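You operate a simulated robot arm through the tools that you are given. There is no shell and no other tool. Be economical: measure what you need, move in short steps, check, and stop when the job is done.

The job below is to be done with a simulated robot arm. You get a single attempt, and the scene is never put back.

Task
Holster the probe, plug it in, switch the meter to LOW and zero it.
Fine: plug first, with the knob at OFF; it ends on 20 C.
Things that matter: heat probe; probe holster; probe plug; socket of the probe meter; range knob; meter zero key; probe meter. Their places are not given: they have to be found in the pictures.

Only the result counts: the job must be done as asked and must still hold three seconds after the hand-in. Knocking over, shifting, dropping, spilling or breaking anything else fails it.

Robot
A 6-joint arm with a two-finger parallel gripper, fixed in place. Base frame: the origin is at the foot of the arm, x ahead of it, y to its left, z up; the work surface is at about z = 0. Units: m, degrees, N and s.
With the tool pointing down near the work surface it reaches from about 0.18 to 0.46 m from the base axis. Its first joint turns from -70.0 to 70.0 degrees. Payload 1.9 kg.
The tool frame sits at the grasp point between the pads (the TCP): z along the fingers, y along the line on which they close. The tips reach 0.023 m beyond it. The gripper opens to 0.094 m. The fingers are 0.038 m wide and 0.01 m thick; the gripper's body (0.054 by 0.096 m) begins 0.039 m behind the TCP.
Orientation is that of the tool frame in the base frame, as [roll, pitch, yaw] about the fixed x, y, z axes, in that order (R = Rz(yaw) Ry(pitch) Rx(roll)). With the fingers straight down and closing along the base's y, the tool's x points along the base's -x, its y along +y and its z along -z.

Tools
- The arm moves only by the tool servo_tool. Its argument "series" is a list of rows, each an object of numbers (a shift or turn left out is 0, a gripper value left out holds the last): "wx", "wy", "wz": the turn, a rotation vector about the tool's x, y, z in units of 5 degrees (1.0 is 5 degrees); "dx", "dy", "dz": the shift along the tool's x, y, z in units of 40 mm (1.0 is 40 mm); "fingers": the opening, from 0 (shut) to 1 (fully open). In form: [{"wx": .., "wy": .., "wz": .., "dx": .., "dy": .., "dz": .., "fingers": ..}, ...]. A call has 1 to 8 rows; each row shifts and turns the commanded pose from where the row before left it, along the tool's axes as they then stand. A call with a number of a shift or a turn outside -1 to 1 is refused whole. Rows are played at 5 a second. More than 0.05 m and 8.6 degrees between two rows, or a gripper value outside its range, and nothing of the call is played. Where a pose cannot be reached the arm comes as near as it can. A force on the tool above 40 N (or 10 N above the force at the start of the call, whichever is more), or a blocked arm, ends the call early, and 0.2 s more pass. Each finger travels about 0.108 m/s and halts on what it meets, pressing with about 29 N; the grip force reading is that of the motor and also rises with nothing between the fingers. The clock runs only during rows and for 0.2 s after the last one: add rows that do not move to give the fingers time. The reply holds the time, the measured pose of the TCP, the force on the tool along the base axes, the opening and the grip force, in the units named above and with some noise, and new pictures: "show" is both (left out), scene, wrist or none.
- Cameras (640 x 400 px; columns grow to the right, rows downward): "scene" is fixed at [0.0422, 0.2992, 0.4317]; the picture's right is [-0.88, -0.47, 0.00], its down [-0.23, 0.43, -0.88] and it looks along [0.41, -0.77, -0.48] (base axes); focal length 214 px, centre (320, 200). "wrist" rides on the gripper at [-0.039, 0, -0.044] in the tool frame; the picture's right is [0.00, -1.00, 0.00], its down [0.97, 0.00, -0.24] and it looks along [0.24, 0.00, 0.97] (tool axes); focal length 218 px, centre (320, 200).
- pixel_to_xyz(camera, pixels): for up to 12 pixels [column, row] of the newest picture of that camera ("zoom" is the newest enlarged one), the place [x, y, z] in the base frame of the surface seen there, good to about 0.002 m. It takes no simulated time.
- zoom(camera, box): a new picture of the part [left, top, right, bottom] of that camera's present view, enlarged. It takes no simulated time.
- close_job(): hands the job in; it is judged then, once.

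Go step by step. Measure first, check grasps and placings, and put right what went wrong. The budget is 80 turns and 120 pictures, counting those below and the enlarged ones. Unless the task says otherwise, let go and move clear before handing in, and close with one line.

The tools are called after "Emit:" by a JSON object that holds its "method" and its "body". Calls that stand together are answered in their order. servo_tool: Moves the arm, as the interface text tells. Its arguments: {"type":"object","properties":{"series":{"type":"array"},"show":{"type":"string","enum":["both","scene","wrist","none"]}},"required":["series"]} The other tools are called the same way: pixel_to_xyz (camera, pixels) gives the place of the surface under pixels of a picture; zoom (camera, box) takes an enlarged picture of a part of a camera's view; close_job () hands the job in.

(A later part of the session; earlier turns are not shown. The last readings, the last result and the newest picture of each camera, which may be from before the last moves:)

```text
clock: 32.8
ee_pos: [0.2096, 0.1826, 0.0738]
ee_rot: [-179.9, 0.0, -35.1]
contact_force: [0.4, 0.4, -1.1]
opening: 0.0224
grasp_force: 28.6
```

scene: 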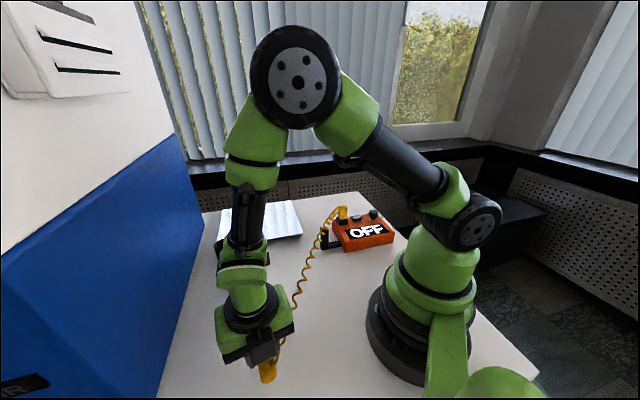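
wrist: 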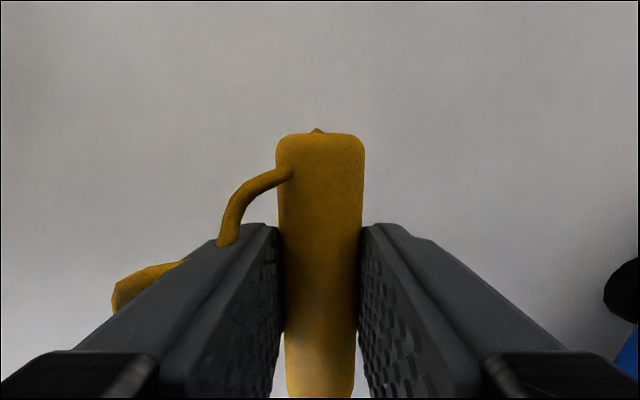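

The probe is held (22.4 mm, straight in the picture). I lift to z≈0.26, move outward, then yaw toward the neutral direction.

Emit:
{"method": "servo_tool", "body": {"series": [{"dz": -1}, {"dz": -1}, {"dz": -1}, {"dz": -0.9}, {"dz": -0.9}, {"dx": 1, "dy": 0.12}, {"dx": 1, "dy": 0.12}, {"dx": 1, "dy": 0.12}], "show": "scene"}}

Emit:
{"method": "servo_tool", "body": {"series": [{"wz": 1}, {"wz": 1}, {"wz": 1}, {"wz": 1}, {"wz": 1}, {"wz": 1}, {"wz": 1}, {"wz": 1}], "show": "scene"}}

```text
clock: 34.6
ee_pos: [0.2992, 0.1005, 0.264]
ee_rot: [-179.9, 0.0, -35.1]
contact_force: [-1.6, 0.4, -0.9]
opening: 0.0221
grasp_force: 28.9
```

scene: 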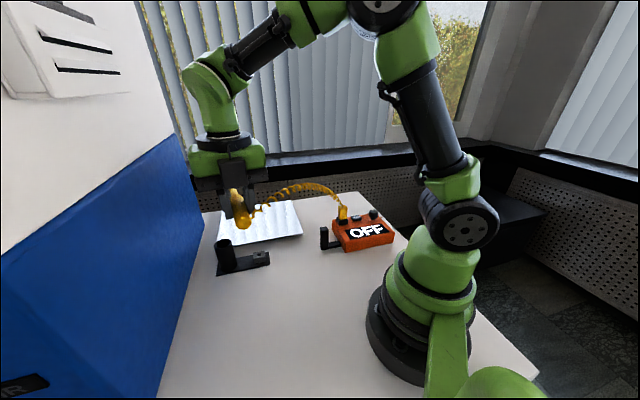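

```text
clock: 36.4
ee_pos: [0.3003, 0.1, 0.2653]
ee_rot: [-179.9, 0.0, -75.2]
contact_force: [-0.4, -0.8, -0.4]
opening: 0.0223
grasp_force: 29.6
```

scene: 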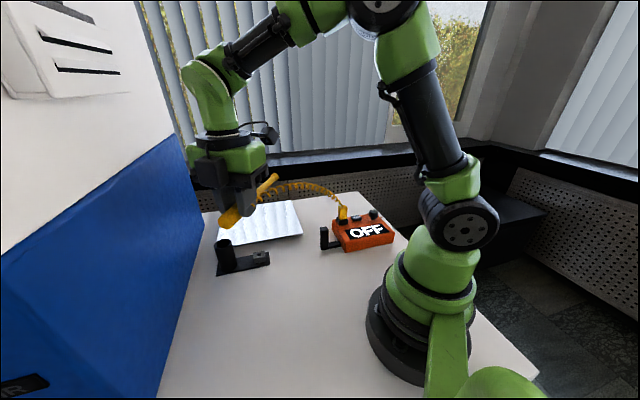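

The plug stays and the cable follows. I continue the yaw to about 187°.

Emit:
{"method": "servo_tool", "body": {"series": [{"wz": 1}, {"wz": 1}, {"wz": 1}, {"wz": 1}, {"wz": 1}, {"wz": 1}, {"wz": 1}, {"wz": 1}], "show": "none"}}

Emit:
{"method": "servo_tool", "body": {"series": [{"wz": 1}, {"wz": 1}, {"wz": 1}, {"wz": 1}, {"wz": 1}, {"wz": 1}, {"wz": 1}, {"wz": 1}], "show": "none"}}

Emit:
{"method": "servo_tool", "body": {"series": [{"wz": 1}, {"wz": 1}, {"wz": 1}, {"wz": 0.5}, {}]}}

```text
clock: 38.2
ee_pos: [0.3008, 0.0996, 0.2669]
ee_rot: [-179.9, 0.1, -115.2]
contact_force: [-0.3, -0.2, -0.6]
opening: 0.0225
grasp_force: 28.7
```

```text
clock: 40.0
ee_pos: [0.3003, 0.1009, 0.2661]
ee_rot: [180.0, 0.1, -155.2]
contact_force: [-0.2, 0.0, -1.0]
opening: 0.0226
grasp_force: 29.2
```

```text
clock: 41.2
ee_pos: [0.3006, 0.0997, 0.2668]
ee_rot: [180.0, 0.1, -172.7]
contact_force: [0.2, 0.7, -1.5]
opening: 0.0226
grasp_force: 29.0
```

scene: 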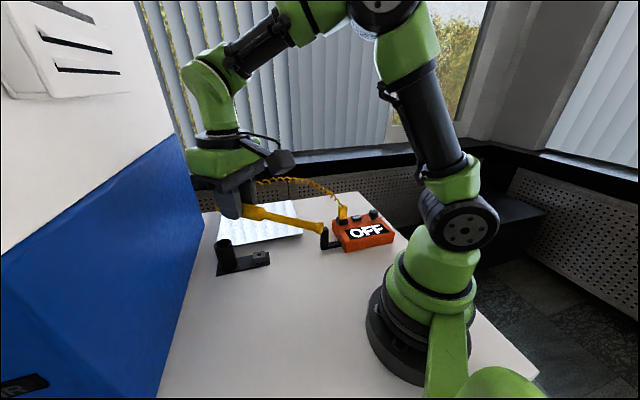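
wrist: 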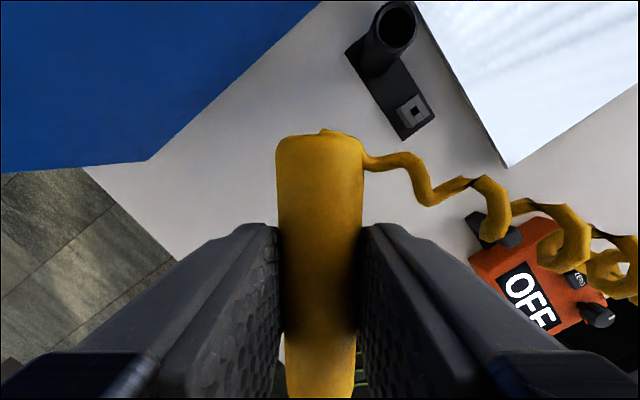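

The tip now points toward the base. The tube mouth shows at (395,22); I measure it and the handle in the grip.

Emit:
{"method": "pixel_to_xyz", "body": {"camera": "wrist", "pixels": [[374, 24], [418, 24], [396, 45], [396, 1], [396, 22], [380, 8], [412, 38], [320, 150], [320, 200], [320, 250], [320, 300]]}}

Emit:
{"method": "zoom", "body": {"camera": "wrist", "box": [340, 0, 440, 80]}}

Emit:
{"method": "zoom", "body": {"camera": "scene", "box": [200, 190, 360, 290]}}

Emit:
{"method": "pixel_to_xyz", "body": {"camera": "scene", "pixels": [[216, 243], [231, 243], [223, 239], [223, 247], [322, 228], [250, 212], [290, 220]]}}

```text
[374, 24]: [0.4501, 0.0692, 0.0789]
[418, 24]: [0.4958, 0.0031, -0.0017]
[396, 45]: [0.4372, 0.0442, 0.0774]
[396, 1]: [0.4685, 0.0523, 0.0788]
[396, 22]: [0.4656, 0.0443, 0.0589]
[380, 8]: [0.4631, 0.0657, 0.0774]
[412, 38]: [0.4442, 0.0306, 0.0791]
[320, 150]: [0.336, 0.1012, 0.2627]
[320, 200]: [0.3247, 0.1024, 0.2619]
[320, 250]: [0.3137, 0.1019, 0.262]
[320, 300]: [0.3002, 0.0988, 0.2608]
```

```text
5.00 times, centred on (390, 40) of wrist
```

zoom: 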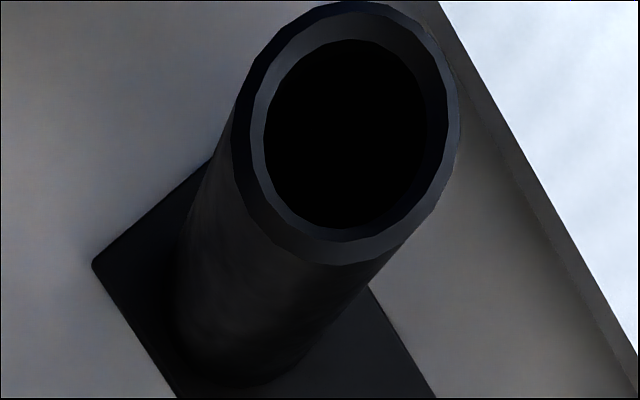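

```text
4.00 times, centred on (280, 240) of scene
```

zoom: 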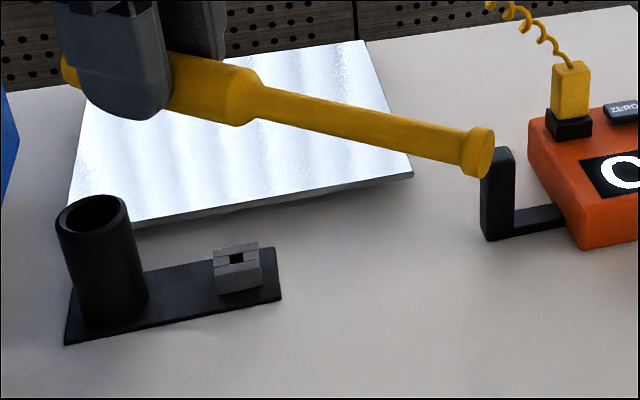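

```text
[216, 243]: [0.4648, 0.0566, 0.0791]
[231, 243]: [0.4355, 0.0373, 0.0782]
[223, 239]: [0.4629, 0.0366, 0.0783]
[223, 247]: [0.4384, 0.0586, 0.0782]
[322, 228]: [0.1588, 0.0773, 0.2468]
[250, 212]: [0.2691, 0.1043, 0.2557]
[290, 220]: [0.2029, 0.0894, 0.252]
```

Tube centre is about (0.4505,0.0478), rim z 0.0785, inner diameter ~31 mm; the probe tip droops ~3° in the grip. I move outward to about (0.40,0.05), then start pitching the fingers outward so the tip swings down.

Emit:
{"method": "servo_tool", "body": {"series": [{"dx": -0.77, "dy": -0.52}, {"dx": -0.77, "dy": -0.52}, {"dx": -0.77, "dy": -0.52}, {}], "show": "none"}}

Emit:
{"method": "servo_tool", "body": {"series": [{"wy": -1}, {"wy": -1}, {"wy": -1}, {"wy": -1}, {"wy": -1}, {"wy": -1}, {"wy": -1}, {"wy": -1}], "show": "scene"}}

```text
clock: 42.2
ee_pos: [0.4011, 0.0502, 0.2664]
ee_rot: [179.9, 0.1, -172.7]
contact_force: [0.6, 0.2, -1.0]
opening: 0.0225
grasp_force: 29.4
```

```text
clock: 44.0
ee_pos: [0.4015, 0.049, 0.2662]
ee_rot: [180.0, 40.2, -172.8]
contact_force: [0.6, -0.3, -1.8]
opening: 0.0225
grasp_force: 29.1
```

scene: 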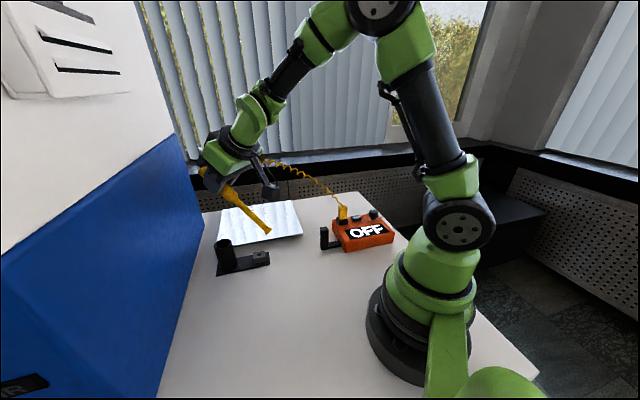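

Pitch works (40°). Continue to about 87°.

Emit:
{"method": "servo_tool", "body": {"series": [{"wy": -1}, {"wy": -1}, {"wy": -1}, {"wy": -1}, {"wy": -1}, {"wy": -1}, {"wy": -1}, {"wy": -1}], "show": "none"}}

Emit:
{"method": "servo_tool", "body": {"series": [{"wy": -1}, {"wy": -0.4}, {}, {}]}}

```text
clock: 45.8
ee_pos: [0.3995, 0.0493, 0.2663]
ee_rot: [179.6, 80.2, -173.0]
contact_force: [0.6, 0.1, -0.4]
opening: 0.0222
grasp_force: 28.9
```

```text
clock: 46.8
ee_pos: [0.4006, 0.0491, 0.2662]
ee_rot: [179.1, 87.1, -173.4]
contact_force: [-0.7, 0.1, -1.3]
opening: 0.0223
grasp_force: 28.8
```

scene: 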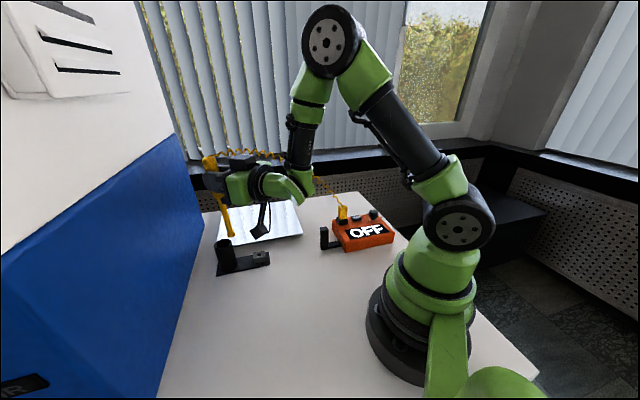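
wrist: 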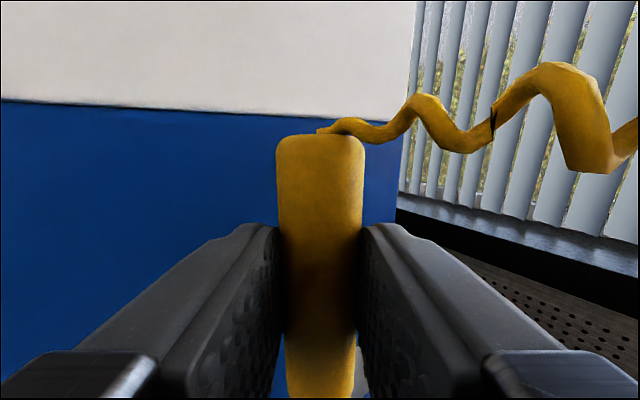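

The probe hangs nearly vertical. I zoom to see its verticality and a dark part under the wrist at (260,230).

Emit:
{"method": "zoom", "body": {"camera": "scene", "box": [180, 140, 340, 280]}}

Emit:
{"method": "pixel_to_xyz", "body": {"camera": "scene", "pixels": [[232, 236], [227, 215], [225, 205], [212, 170], [260, 232], [265, 210], [250, 236], [268, 236], [232, 231]]}}

```text
2.86 times, centred on (260, 210) of scene
```

zoom: 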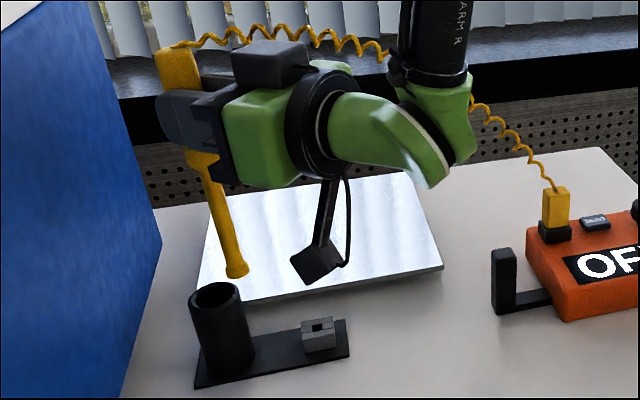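

```text
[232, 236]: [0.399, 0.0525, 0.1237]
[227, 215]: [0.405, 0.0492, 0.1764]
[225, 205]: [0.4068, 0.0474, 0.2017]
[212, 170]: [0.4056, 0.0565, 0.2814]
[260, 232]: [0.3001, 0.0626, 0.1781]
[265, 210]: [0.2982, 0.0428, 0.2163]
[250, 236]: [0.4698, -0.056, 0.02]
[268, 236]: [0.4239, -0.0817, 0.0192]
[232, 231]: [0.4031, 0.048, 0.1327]
```

The tip leans ~3° toward the base, and the dark pod under the wrist (lowest z≈0.168) will stay above table level. I pitch 3° more, then shift outward toward the tube.

Emit:
{"method": "servo_tool", "body": {"series": [{"wy": -0.6}, {"dz": 0.45}, {"dz": 0.43}, {}, {}], "show": "scene"}}

Emit:
{"method": "zoom", "body": {"camera": "scene", "box": [180, 180, 280, 280]}}

```text
clock: 48.0
ee_pos: [0.4349, 0.054, 0.2663]
ee_rot: [29.2, 89.9, 36.7]
contact_force: [0.6, 0.5, -1.0]
opening: 0.0223
grasp_force: 28.7
```

scene: 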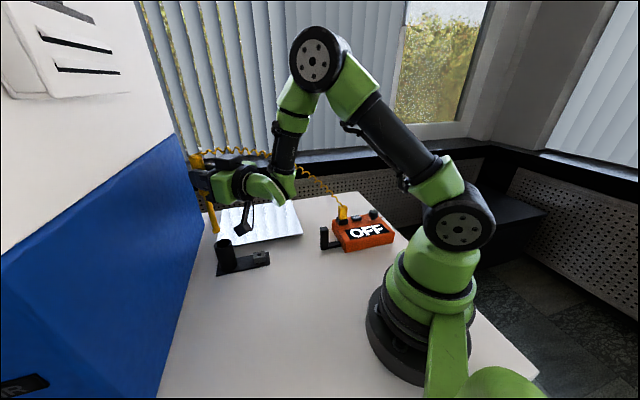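

```text
4.00 times, centred on (230, 230) of scene
```

zoom: 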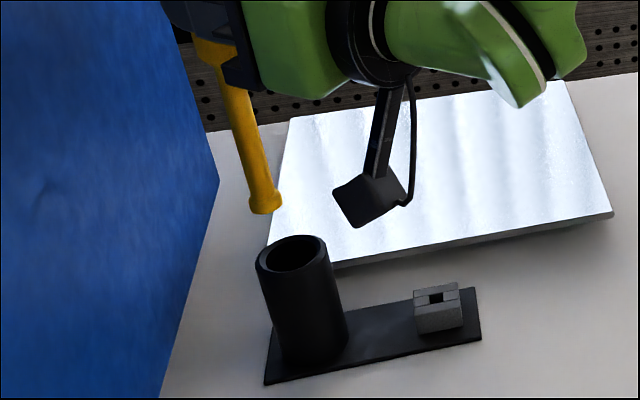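

Now I measure the tip and shaft against the tube rim in this zoom.

Emit:
{"method": "pixel_to_xyz", "body": {"camera": "zoom", "pixels": [[264, 205], [262, 190], [252, 150], [244, 110], [236, 75], [229, 62], [260, 262], [325, 250], [290, 237], [295, 273], [275, 205], [252, 205]]}}

```text
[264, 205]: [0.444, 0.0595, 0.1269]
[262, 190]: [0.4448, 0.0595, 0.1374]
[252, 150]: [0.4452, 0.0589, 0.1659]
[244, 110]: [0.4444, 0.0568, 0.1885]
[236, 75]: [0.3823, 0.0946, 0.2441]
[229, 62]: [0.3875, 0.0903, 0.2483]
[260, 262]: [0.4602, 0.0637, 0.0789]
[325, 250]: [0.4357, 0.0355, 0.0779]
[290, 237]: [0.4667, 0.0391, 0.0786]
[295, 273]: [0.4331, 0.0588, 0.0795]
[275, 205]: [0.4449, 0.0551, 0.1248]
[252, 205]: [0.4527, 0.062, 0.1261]
```

The shaft is vertical to within noise; the tip axis (≈0.452,0.0545) is about (+3,+5) mm off the tube centre (0.449,0.049). I correct and lower until the tip is just at the rim.

Emit:
{"method": "servo_tool", "body": {"series": [{"dz": -0.094, "dy": -0.126}, {"dx": 0.5}, {"dx": 0.4}, {}, {}], "show": "none"}}

Emit:
{"method": "zoom", "body": {"camera": "scene", "box": [180, 180, 280, 280]}}

Emit:
{"method": "pixel_to_xyz", "body": {"camera": "zoom", "pixels": [[285, 230], [278, 210], [270, 180], [264, 150], [258, 120], [290, 245], [260, 262], [325, 250]]}}

```text
clock: 49.2
ee_pos: [0.4311, 0.0477, 0.2295]
ee_rot: [22.5, 89.9, 29.8]
contact_force: [0.5, -0.6, -0.9]
opening: 0.0224
grasp_force: 28.9
```

```text
4.00 times, centred on (230, 230) of scene
```

zoom: 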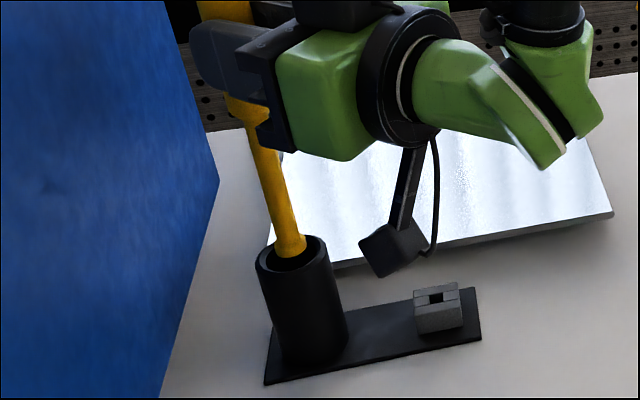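

```text
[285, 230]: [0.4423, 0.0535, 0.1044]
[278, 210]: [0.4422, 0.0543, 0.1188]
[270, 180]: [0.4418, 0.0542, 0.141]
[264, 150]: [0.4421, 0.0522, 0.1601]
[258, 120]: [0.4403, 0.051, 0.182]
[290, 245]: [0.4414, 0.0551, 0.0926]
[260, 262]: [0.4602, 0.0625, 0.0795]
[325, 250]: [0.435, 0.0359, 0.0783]
```

The tip is right over the tube mouth, centred within 1 mm. I lower it in.

Emit:
{"method": "servo_tool", "body": {"series": [{"dx": 0.3}, {"dx": 0.3}, {"dx": 0.3}, {"dx": 0.3}, {"dx": 0.2}, {}], "show": "none"}}

Emit:
{"method": "zoom", "body": {"camera": "scene", "box": [180, 180, 280, 280]}}

```text
clock: 50.6
ee_pos: [0.4321, 0.0477, 0.1753]
ee_rot: [33.7, 90.0, 41.0]
contact_force: [0.1, -0.4, -0.7]
opening: 0.0225
grasp_force: 28.5
```

```text
4.00 times, centred on (230, 230) of scene
```

zoom: 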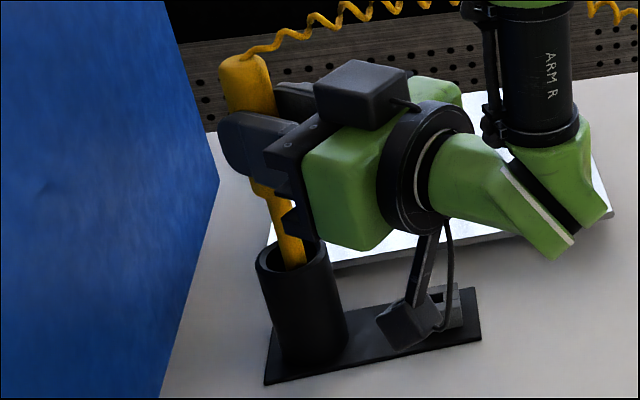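

No contact so far. Continue lowering in small steps until it touches bottom.

Emit:
{"method": "servo_tool", "body": {"series": [{"dx": 0.15}, {"dx": 0.15}, {"dx": 0.12}, {"dx": 0.1}, {}], "show": "scene"}}

Emit:
{"method": "zoom", "body": {"camera": "scene", "box": [180, 180, 280, 280]}}

```text
clock: 51.8
ee_pos: [0.4319, 0.0489, 0.1539]
ee_rot: [29.4, 89.9, 36.7]
contact_force: [-0.2, 0.2, -1.1]
opening: 0.0221
grasp_force: 29.0
```

scene: 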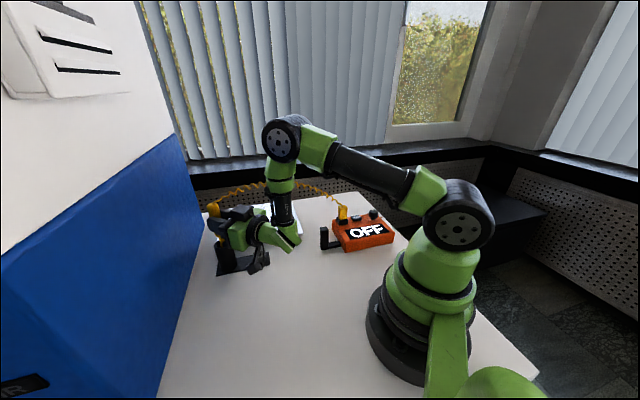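

```text
4.00 times, centred on (230, 230) of scene
```

zoom: 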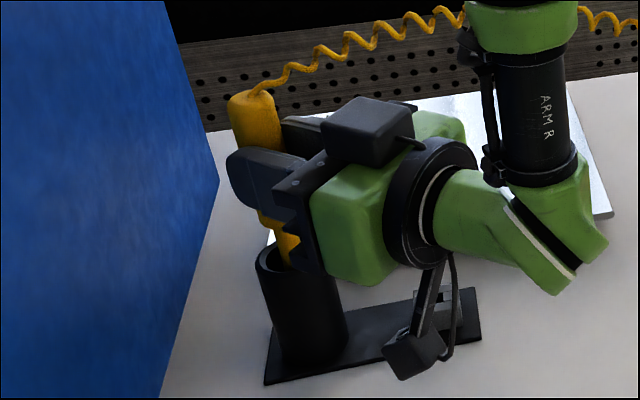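

Still no contact (tip ≈ 1 cm above table level). Keep lowering gently.

Emit:
{"method": "servo_tool", "body": {"series": [{"dx": 0.08}, {"dx": 0.08}, {"dx": 0.08}, {}], "show": "none"}}

```text
clock: 52.8
ee_pos: [0.4309, 0.0481, 0.1454]
ee_rot: [-4.7, 89.7, 2.8]
contact_force: [2.5, 0.3, 27.1]
opening: 0.0226
grasp_force: 29.0
```

Bottom contact (27 N) at z 0.145. I ease off slightly, open, and look.

Emit:
{"method": "servo_tool", "body": {"series": [{"dx": -0.04}, {"fingers": 0.45}, {}, {}]}}

```text
clock: 53.8
ee_pos: [0.4321, 0.0482, 0.146]
ee_rot: [65.3, 89.9, 72.8]
contact_force: [-0.4, 0.3, 1.0]
opening: 0.0422
grasp_force: 0.1
```

scene: 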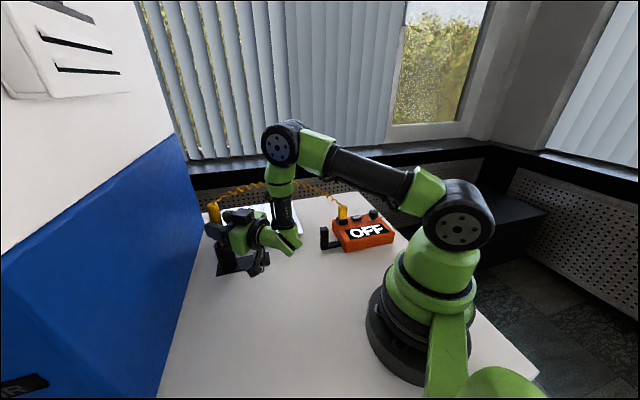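
wrist: 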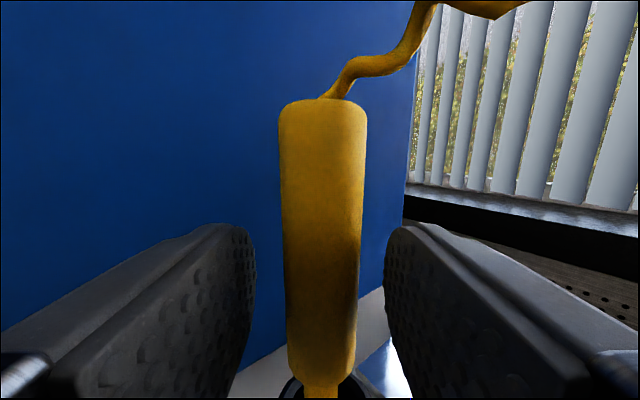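

The probe stands in the tube. I back straight out toward the base.

Emit:
{"method": "servo_tool", "body": {"series": [{"dz": -0.4}, {"dz": -0.8}, {"dz": -0.9}, {"dz": -0.9}, {}]}}

Emit:
{"method": "zoom", "body": {"camera": "scene", "box": [180, 160, 280, 280]}}

```text
clock: 55.0
ee_pos: [0.3411, 0.0335, 0.1544]
ee_rot: [121.3, 89.9, 128.8]
contact_force: [0.0, -0.8, -0.3]
opening: 0.0422
grasp_force: 0.2
out of reach, approached as far as the arm can: row 4
```

scene: 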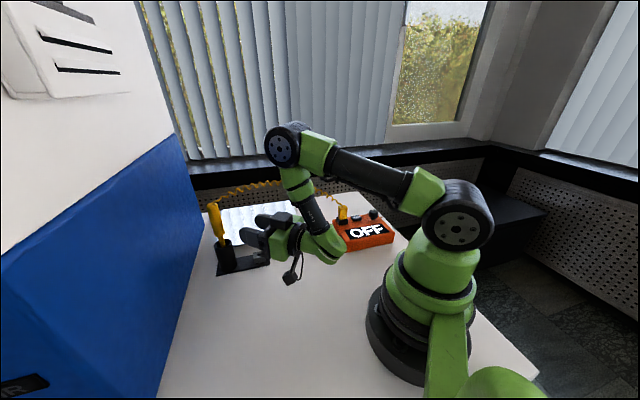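
wrist: 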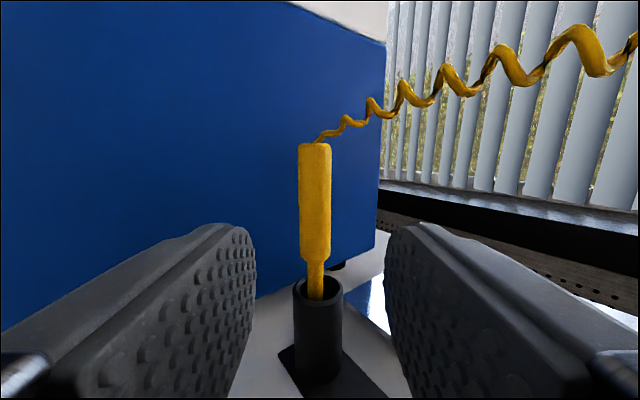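

```text
3.33 times, centred on (230, 220) of scene
```

zoom: 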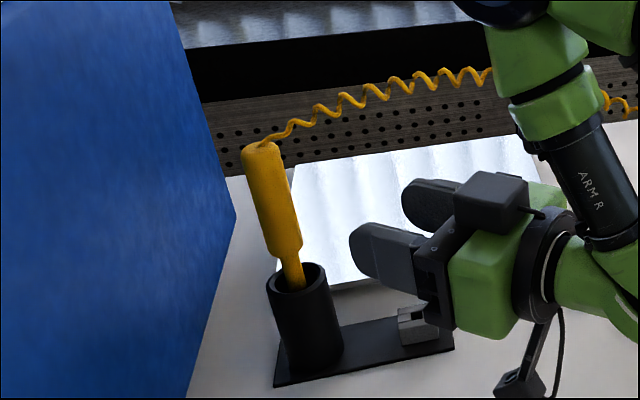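

The probe stands upright in the holster. I raise and pitch the tool back to pointing down.

Emit:
{"method": "servo_tool", "body": {"series": [{"dx": -1}, {"dx": -1}, {"dx": -1}, {"wy": 1}, {"wy": 1}, {"wy": 1}, {"wy": 1}, {"wy": 1}], "show": "none"}}

Emit:
{"method": "servo_tool", "body": {"series": [{"wy": 1}, {"wy": 1}, {"wy": 1}, {"wy": 1}, {"wy": 1}, {"wy": 1}, {"wy": 1}, {"wy": 1}], "show": "none"}}

Emit:
{"method": "servo_tool", "body": {"series": [{"wy": 1}, {"wy": 1}, {"wy": 1}, {"wy": 1}, {"wy": 1}, {}], "show": "scene"}}

```text
clock: 56.8
ee_pos: [0.35, 0.0354, 0.273]
ee_rot: [-179.9, 65.0, -172.5]
contact_force: [0.2, 0.6, 0.9]
opening: 0.0423
grasp_force: 0.0
out of reach, approached as far as the arm can: row 3
```

```text
clock: 58.6
ee_pos: [0.3529, 0.0256, 0.2733]
ee_rot: [-177.6, 29.0, -173.4]
contact_force: [0.1, 0.6, 0.7]
opening: 0.0422
grasp_force: 0.0
out of reach, approached as far as the arm can: row 5, 6
```

```text
clock: 60.0
ee_pos: [0.3532, 0.0262, 0.2726]
ee_rot: [-177.7, 4.0, -174.5]
contact_force: [-0.4, -0.1, -0.6]
opening: 0.0422
grasp_force: 0.1
```

scene: 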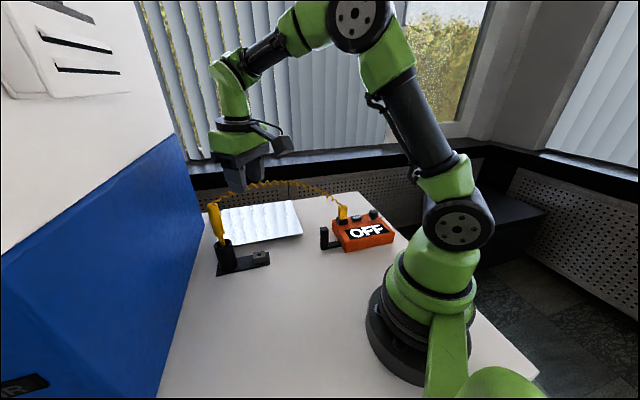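

I fix the small tilt, yaw to about 145°, and swing over to the knob at height, above the cable.

Emit:
{"method": "servo_tool", "body": {"series": [{"wy": 0.8, "dz": -0.5}, {"wx": -0.46}, {"wz": 1}, {"wz": 1}, {"wz": 1}, {"wz": 1}, {"wz": 1}, {"wz": 1}], "show": "none"}}

Emit:
{"method": "servo_tool", "body": {"series": [{"wz": 1}, {"wz": 1}, {}], "show": "none"}}

```text
clock: 61.8
ee_pos: [0.3515, 0.027, 0.2923]
ee_rot: [179.8, 0.0, 155.3]
contact_force: [0.2, 0.8, -0.8]
opening: 0.0422
grasp_force: 0.1
```

```text
clock: 62.6
ee_pos: [0.3512, 0.0283, 0.2933]
ee_rot: [179.8, 0.1, 145.3]
contact_force: [0.5, 0.5, -0.6]
opening: 0.0421
grasp_force: 0.1
```

Emit:
{"method": "servo_tool", "body": {"series": [{"dy": -1, "dx": -0.07}, {"dy": -1, "dx": -0.07}, {"dy": -1, "dx": -0.07}, {"dy": -1, "dx": -0.07}, {"dy": -1, "dx": -0.07}, {"dy": -1, "dx": -0.07}, {"dy": -1, "dx": -0.07}, {"dy": -1, "dx": -0.07}], "show": "none"}}

Emit:
{"method": "servo_tool", "body": {"series": [{"dy": -1, "dx": -0.08}, {"dy": -0.33, "dx": -0.08}, {"dz": 0.9}, {"dz": 0.9}, {"dz": 0.9}, {}]}}

```text
clock: 64.4
ee_pos: [0.1855, -0.2494, 0.2928]
ee_rot: [179.8, 0.0, 145.4]
contact_force: [-0.5, -0.3, -0.5]
opening: 0.0422
grasp_force: 0.2
```

```text
clock: 65.8
ee_pos: [0.1638, -0.2952, 0.1823]
ee_rot: [179.8, 0.0, 145.4]
contact_force: [-0.3, 0.3, -0.7]
opening: 0.0424
grasp_force: 0.0
```

scene: 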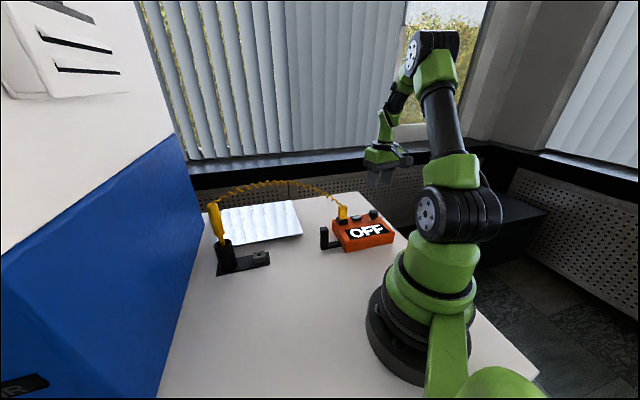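
wrist: 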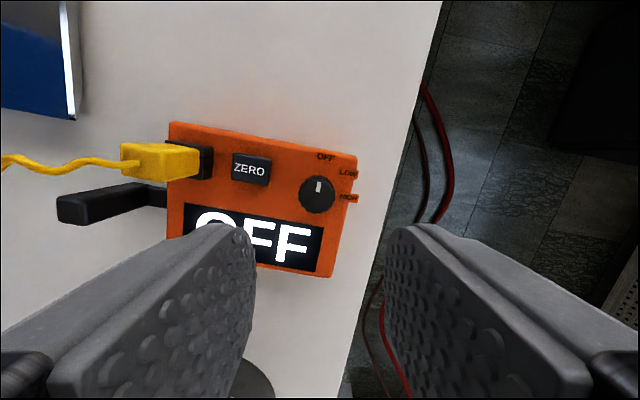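

The knob is at (318,193) below the gripper. I zoom for its centre and pointer.

Emit:
{"method": "zoom", "body": {"camera": "wrist", "box": [280, 145, 370, 225]}}

Emit:
{"method": "pixel_to_xyz", "body": {"camera": "zoom", "pixels": [[250, 240], [180, 240], [270, 190], [270, 160], [320, 240], [400, 140], [270, 290], [330, 60], [490, 140], [480, 260]]}}

```text
5.00 times, centred on (325, 185) of wrist
```

zoom: 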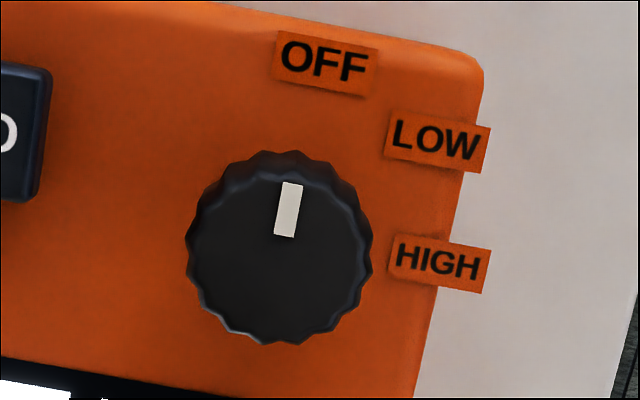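

```text
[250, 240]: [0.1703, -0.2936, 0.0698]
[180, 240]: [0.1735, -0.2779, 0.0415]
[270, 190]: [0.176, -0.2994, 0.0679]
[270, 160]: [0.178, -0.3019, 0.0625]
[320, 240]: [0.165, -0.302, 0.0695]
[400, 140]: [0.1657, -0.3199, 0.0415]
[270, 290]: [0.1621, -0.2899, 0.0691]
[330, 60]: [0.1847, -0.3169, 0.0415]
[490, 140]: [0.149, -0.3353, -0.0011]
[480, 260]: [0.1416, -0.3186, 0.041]
```

Pointer at az ≈ -49° (OFF); LOW is about 45° clockwise from it. I centre on the knob (0.166,-0.2955) and descend to z≈0.073 with open fingers.

Emit:
{"method": "servo_tool", "body": {"series": [{"dx": -0.05, "dy": 0.04, "fingers": 0.48}, {"dz": 0.8}, {"dz": 0.8}, {"dz": 0.7}, {}, {}], "show": "wrist"}}

```text
clock: 67.2
ee_pos: [0.1669, -0.2944, 0.0914]
ee_rot: [179.9, 0.1, 145.3]
contact_force: [-0.3, -0.3, 0.3]
opening: 0.045
grasp_force: 0.0
```

wrist: 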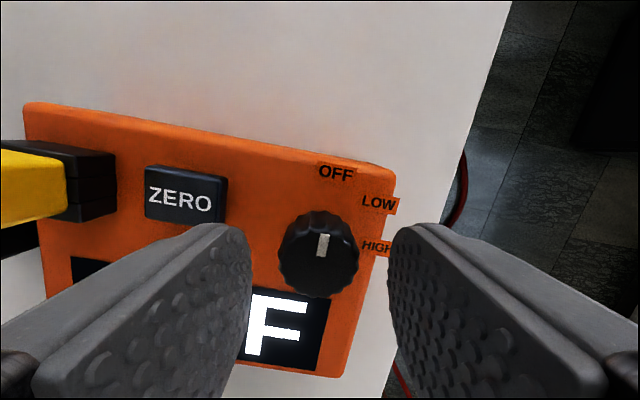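

Centred on the knob, finger clear of ZERO key. Descend 18 mm and close.

Emit:
{"method": "servo_tool", "body": {"series": [{"dz": 0.25}, {"dz": 0.2}, {}, {"fingers": 0.2}, {}, {}, {}], "show": "wrist"}}

```text
clock: 68.8
ee_pos: [0.1669, -0.2949, 0.0742]
ee_rot: [179.8, -0.1, 145.4]
contact_force: [-0.2, 0.1, 0.2]
opening: 0.0269
grasp_force: 29.6
```

wrist: 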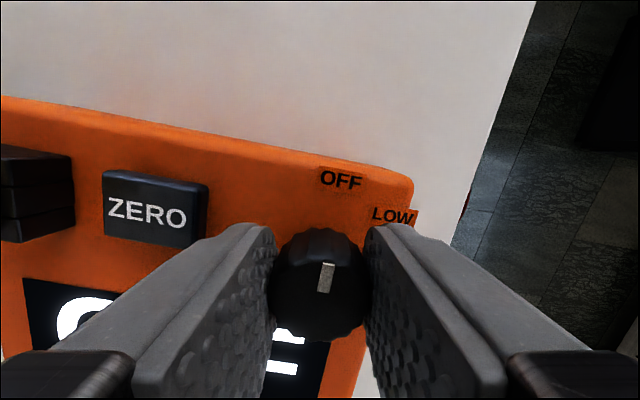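

Knob gripped (27 mm). Turn clockwise 40° and look.

Emit:
{"method": "servo_tool", "body": {"series": [{"wz": 1}, {"wz": 1}, {"wz": 1}, {"wz": 1}, {"wz": 1}, {"wz": 1}, {"wz": 1}, {"wz": 1}]}}

```text
clock: 70.6
ee_pos: [0.1663, -0.2964, 0.0728]
ee_rot: [179.8, -0.1, 105.2]
contact_force: [0.8, 4.9, 8.2]
opening: 0.0269
grasp_force: 29.3
```

scene: 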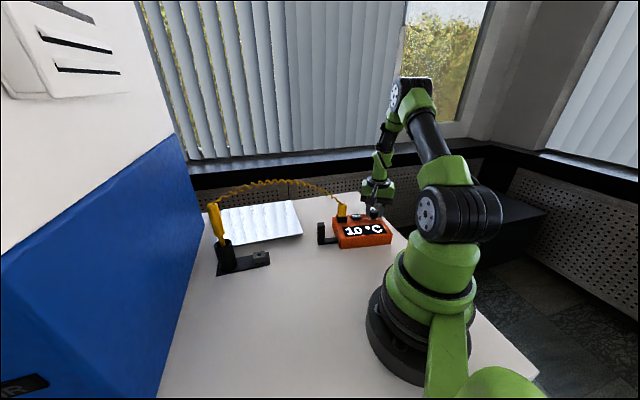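
wrist: 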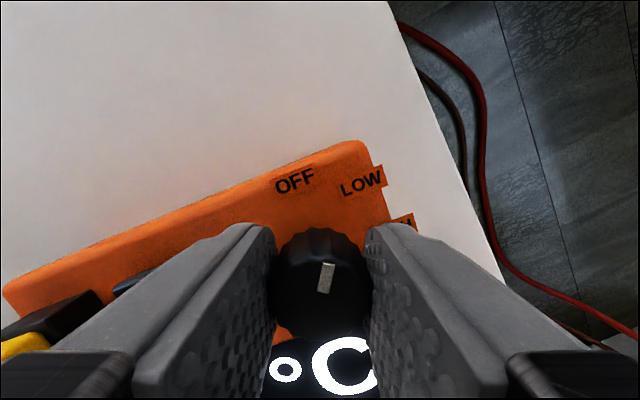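

The display changed to a temperature, but the meter seems to sit slightly differently (post at 320,233 vs 325,237). I zoom.

Emit:
{"method": "zoom", "body": {"camera": "scene", "box": [305, 180, 405, 260]}}

Emit:
{"method": "pixel_to_xyz", "body": {"camera": "zoom", "pixels": [[265, 210], [205, 215], [270, 320], [515, 270], [160, 240], [500, 300]]}}

```text
5.00 times, centred on (355, 220) of scene
```

zoom: 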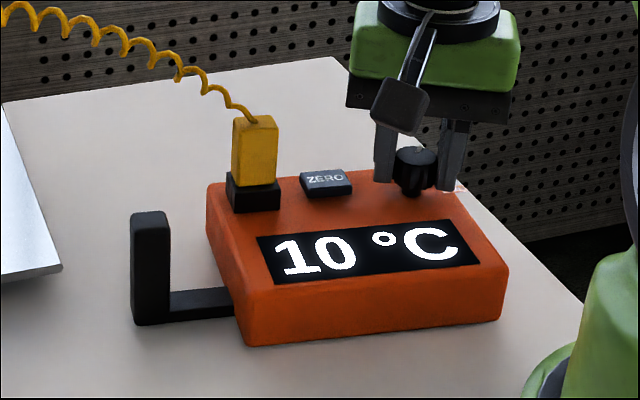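

```text
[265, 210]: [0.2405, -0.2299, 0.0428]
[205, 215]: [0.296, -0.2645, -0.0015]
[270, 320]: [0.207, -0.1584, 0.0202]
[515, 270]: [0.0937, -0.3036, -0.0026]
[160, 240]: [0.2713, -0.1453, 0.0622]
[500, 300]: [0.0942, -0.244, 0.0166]
```

The display reads 10 °C, so a live range, but the meter turned a few degrees with the knob. I release the knob, rise and measure from above.

Emit:
{"method": "servo_tool", "body": {"series": [{"fingers": 0.48}, {}, {}, {"dz": -0.5}, {"dz": -0.8}, {"dz": -0.8}, {"dz": -0.6}, {}]}}

Emit:
{"method": "zoom", "body": {"camera": "wrist", "box": [280, 140, 370, 230]}}

```text
clock: 72.4
ee_pos: [0.1666, -0.2952, 0.1815]
ee_rot: [179.8, -0.1, 105.4]
contact_force: [-0.3, 0.2, 0.9]
opening: 0.045
grasp_force: 0.1
```

scene: 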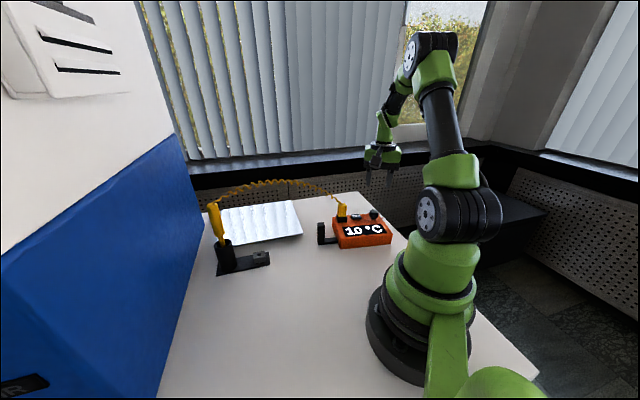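
wrist: 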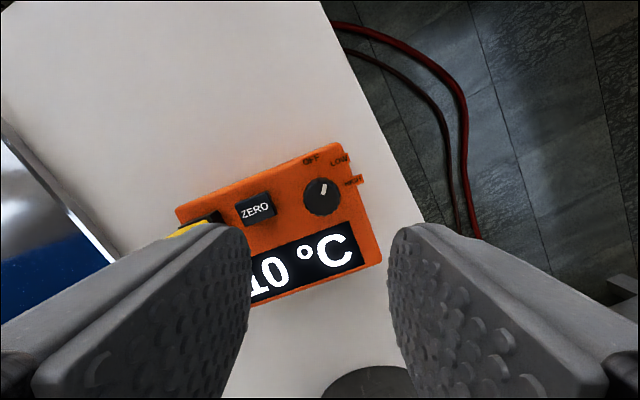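

```text
4.44 times, centred on (325, 185) of wrist
```

zoom: 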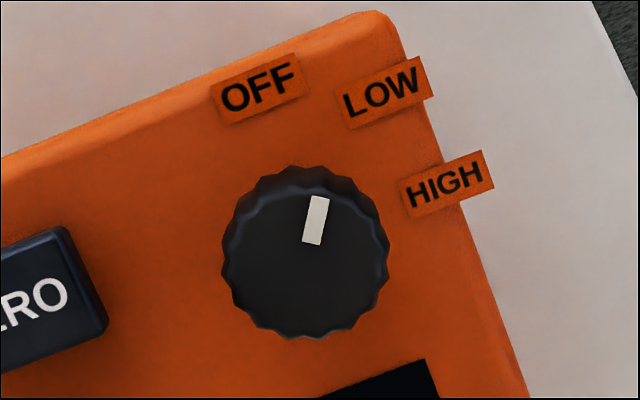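

Meter has turned about -8.5° about the knob; the pointer has moved only ~28° relative to it, so it's between OFF and LOW, nearer LOW. I regrip, press down a little to hold the meter by friction, and turn further.

Emit:
{"method": "servo_tool", "body": {"series": [{"dz": 0.9}, {"dz": 0.9}, {"dz": 0.9}, {}, {"fingers": 0.2}, {}, {}, {}], "show": "none"}}

Emit:
{"method": "servo_tool", "body": {"series": [{"dz": 0.06}, {}, {"wz": 0.5}, {"wz": 0.5}, {"wz": 0.5}, {"wz": 0.5}, {}]}}

Emit:
{"method": "zoom", "body": {"camera": "scene", "box": [305, 180, 405, 260]}}

```text
clock: 74.2
ee_pos: [0.1663, -0.295, 0.0727]
ee_rot: [179.9, -0.1, 105.4]
contact_force: [0.7, -0.5, -0.3]
opening: 0.0269
grasp_force: 29.2
```

```text
clock: 75.8
ee_pos: [0.1674, -0.2961, 0.0714]
ee_rot: [179.8, -0.1, 95.3]
contact_force: [7.9, 8.8, 27.0]
opening: 0.0271
grasp_force: 28.7
```

scene: 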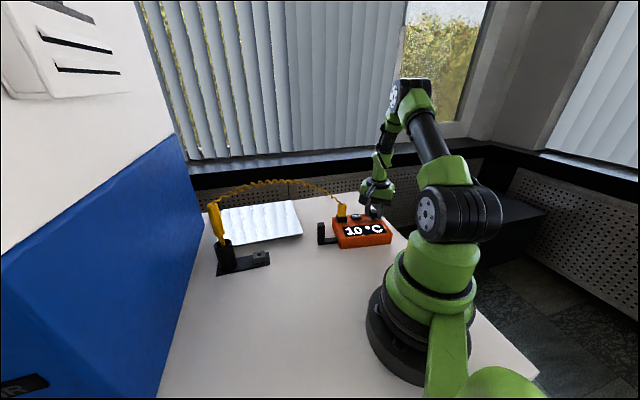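
wrist: 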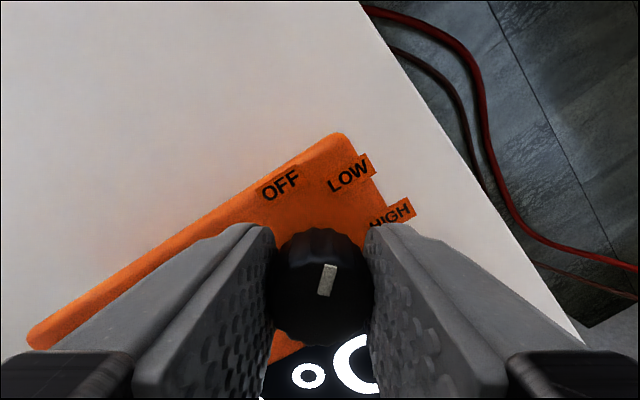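

```text
5.00 times, centred on (355, 220) of scene
```

zoom: 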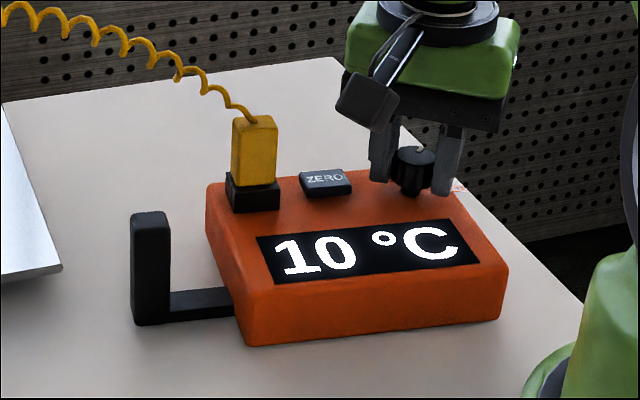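

The meter stayed put this time. Turn another ~8° the same way.

Emit:
{"method": "servo_tool", "body": {"series": [{"wz": 0.5}, {"wz": 0.5}, {"wz": 0.5}, {}], "show": "none"}}

Emit:
{"method": "servo_tool", "body": {"series": [{"dz": -0.06}, {"fingers": 0.48}, {}, {}, {"dz": -0.8}, {"dz": -0.9}, {"dz": -0.9}, {}]}}

Emit:
{"method": "zoom", "body": {"camera": "wrist", "box": [280, 140, 370, 230]}}

Emit:
{"method": "zoom", "body": {"camera": "scene", "box": [305, 180, 405, 260]}}

```text
clock: 76.8
ee_pos: [0.1665, -0.2953, 0.0724]
ee_rot: [179.8, -0.2, 87.8]
contact_force: [2.1, -1.7, 13.0]
opening: 0.027
grasp_force: 28.8
```

```text
clock: 78.6
ee_pos: [0.1635, -0.2954, 0.1767]
ee_rot: [179.9, -0.2, 87.9]
contact_force: [0.1, -0.3, 0.0]
opening: 0.0452
grasp_force: 0.1
```

scene: 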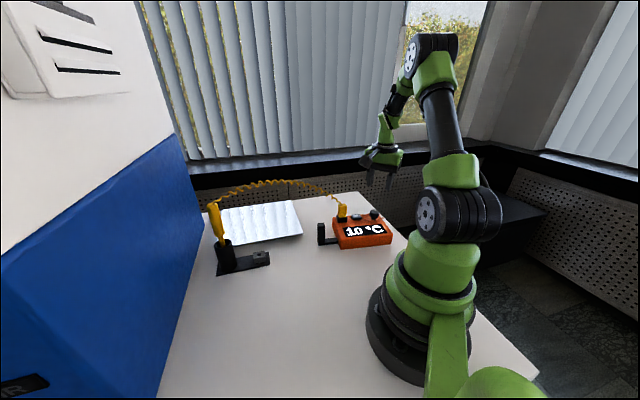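
wrist: 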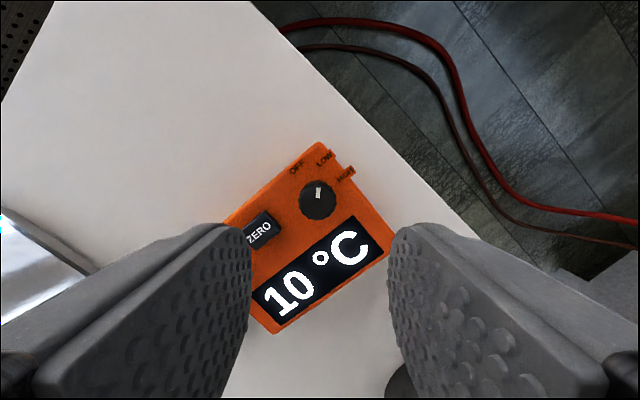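

```text
4.44 times, centred on (325, 185) of wrist
```

zoom: 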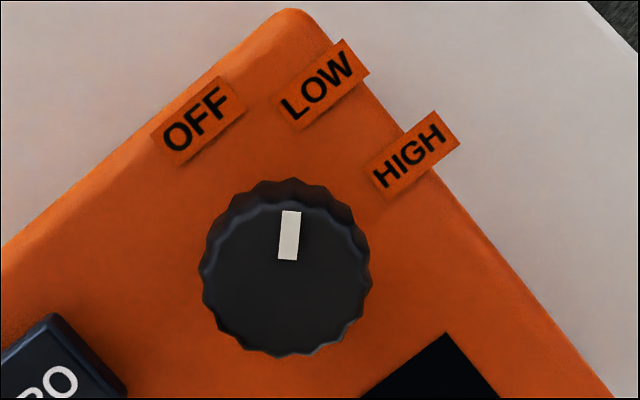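

```text
5.00 times, centred on (355, 220) of scene
```

zoom: 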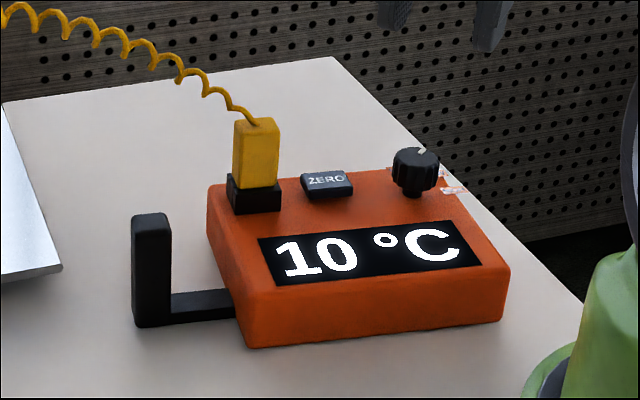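

The pointer now sits at LOW (meter unmoved, display 10 °C). Next, the ZERO key: I turn the tool so the gripper's long side stays clear of the plug and move over the key.

Emit:
{"method": "servo_tool", "body": {"series": [{"wz": 1, "dz": -0.3}, {"wz": 1}, {"wz": 1}, {"wz": 1}, {"wz": 1}, {"wz": 1}, {"wz": 1}, {"wz": 1}], "show": "none"}}

Emit:
{"method": "servo_tool", "body": {"series": [{"wz": 1}, {"wz": 0.8}, {"dx": 0.75, "dy": 0.15}, {"dx": 0.72, "dy": 0.15, "fingers": 0}, {}, {}], "show": "wrist"}}

```text
clock: 80.4
ee_pos: [0.1648, -0.2967, 0.1903]
ee_rot: [-179.9, -0.2, 47.9]
contact_force: [0.7, 0.0, -0.3]
opening: 0.0453
grasp_force: 0.0
```

```text
clock: 81.8
ee_pos: [0.2184, -0.2692, 0.1902]
ee_rot: [-179.8, -0.1, 38.8]
contact_force: [-0.1, 0.5, 0.2]
opening: 0.0001
grasp_force: 28.8
```

wrist: 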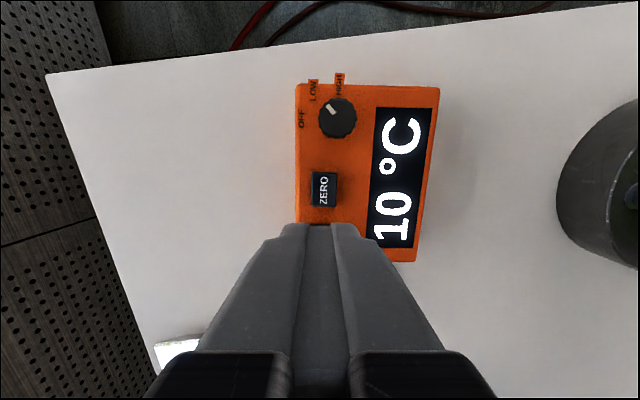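

The key shows at (324,190). I measure its centre.

Emit:
{"method": "pixel_to_xyz", "body": {"camera": "wrist", "pixels": [[324, 190], [316, 176], [334, 176], [316, 203], [334, 203], [337, 119], [435, 90], [414, 258], [299, 90]]}}

Emit:
{"method": "zoom", "body": {"camera": "wrist", "box": [285, 70, 385, 230]}}

```text
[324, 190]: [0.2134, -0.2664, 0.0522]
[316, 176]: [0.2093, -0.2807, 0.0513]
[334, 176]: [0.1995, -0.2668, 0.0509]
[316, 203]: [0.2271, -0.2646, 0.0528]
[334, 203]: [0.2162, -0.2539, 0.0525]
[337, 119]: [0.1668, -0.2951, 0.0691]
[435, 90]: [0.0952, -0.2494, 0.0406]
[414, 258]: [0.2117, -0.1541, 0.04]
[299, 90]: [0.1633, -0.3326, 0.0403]
```

```text
2.50 times, centred on (335, 150) of wrist
```

zoom: 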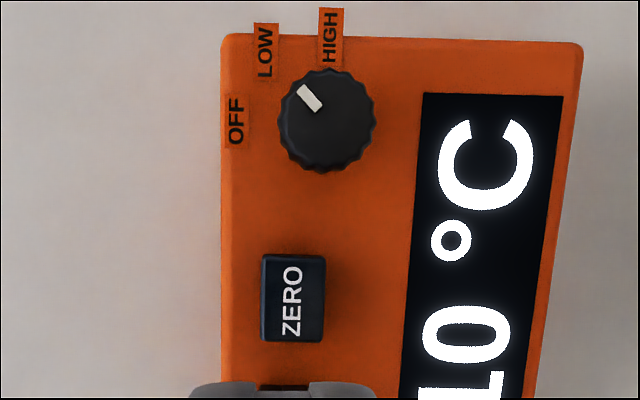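

Key centre ≈ (0.2128,-0.2665), top z 0.053. I correct, and descend closed fingertips to ~9 mm above it.

Emit:
{"method": "servo_tool", "body": {"series": [{"dx": -0.07, "dy": -0.12}, {"dz": 0.9}, {"dz": 0.9}, {"dz": 0.8}, {}, {}], "show": "wrist"}}

Emit:
{"method": "zoom", "body": {"camera": "scene", "box": [305, 180, 405, 260]}}

```text
clock: 83.2
ee_pos: [0.214, -0.2677, 0.0852]
ee_rot: [-179.9, -0.2, 39.0]
contact_force: [0.4, 0.0, -0.7]
opening: 0.0002
grasp_force: 29.3
```

wrist: 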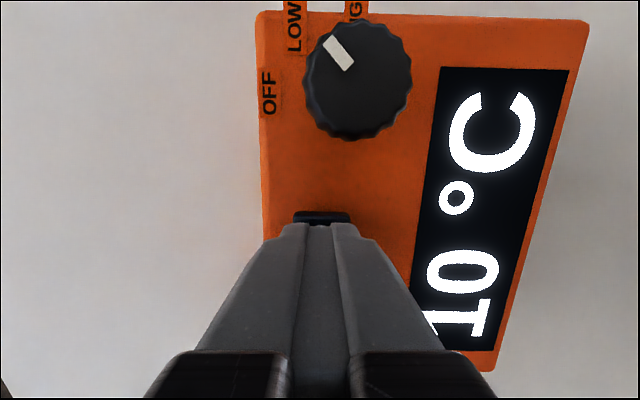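

```text
5.00 times, centred on (355, 220) of scene
```

zoom: 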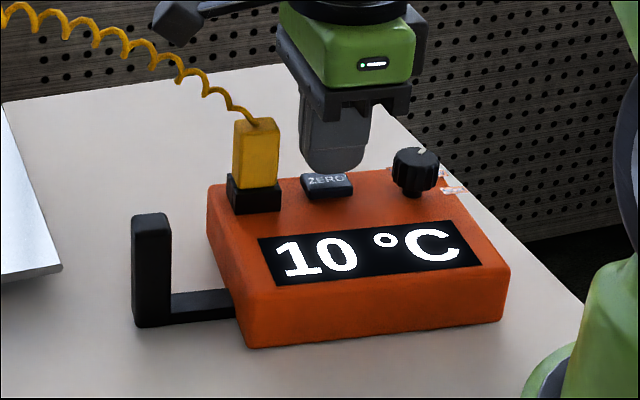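

The fingertips are above the key. I press in small steps.

Emit:
{"method": "servo_tool", "body": {"series": [{"dz": 0.1}, {"dz": 0.1}, {"dz": 0.06}, {"dz": 0.04}, {}], "show": "scene"}}

```text
clock: 84.4
ee_pos: [0.215, -0.266, 0.073]
ee_rot: [-180.0, -0.2, 38.8]
contact_force: [0.1, -0.4, 1.7]
opening: 0.0
grasp_force: 29.2
```

scene: 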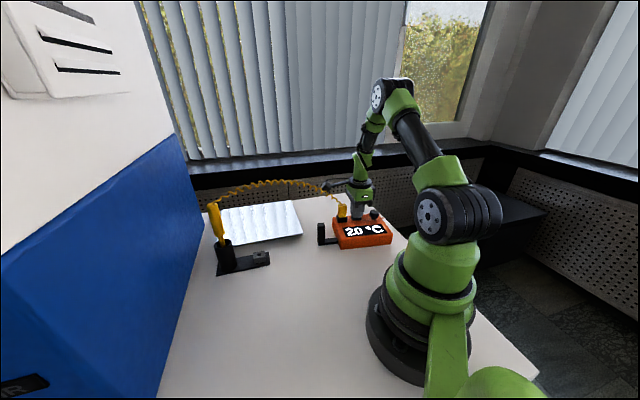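

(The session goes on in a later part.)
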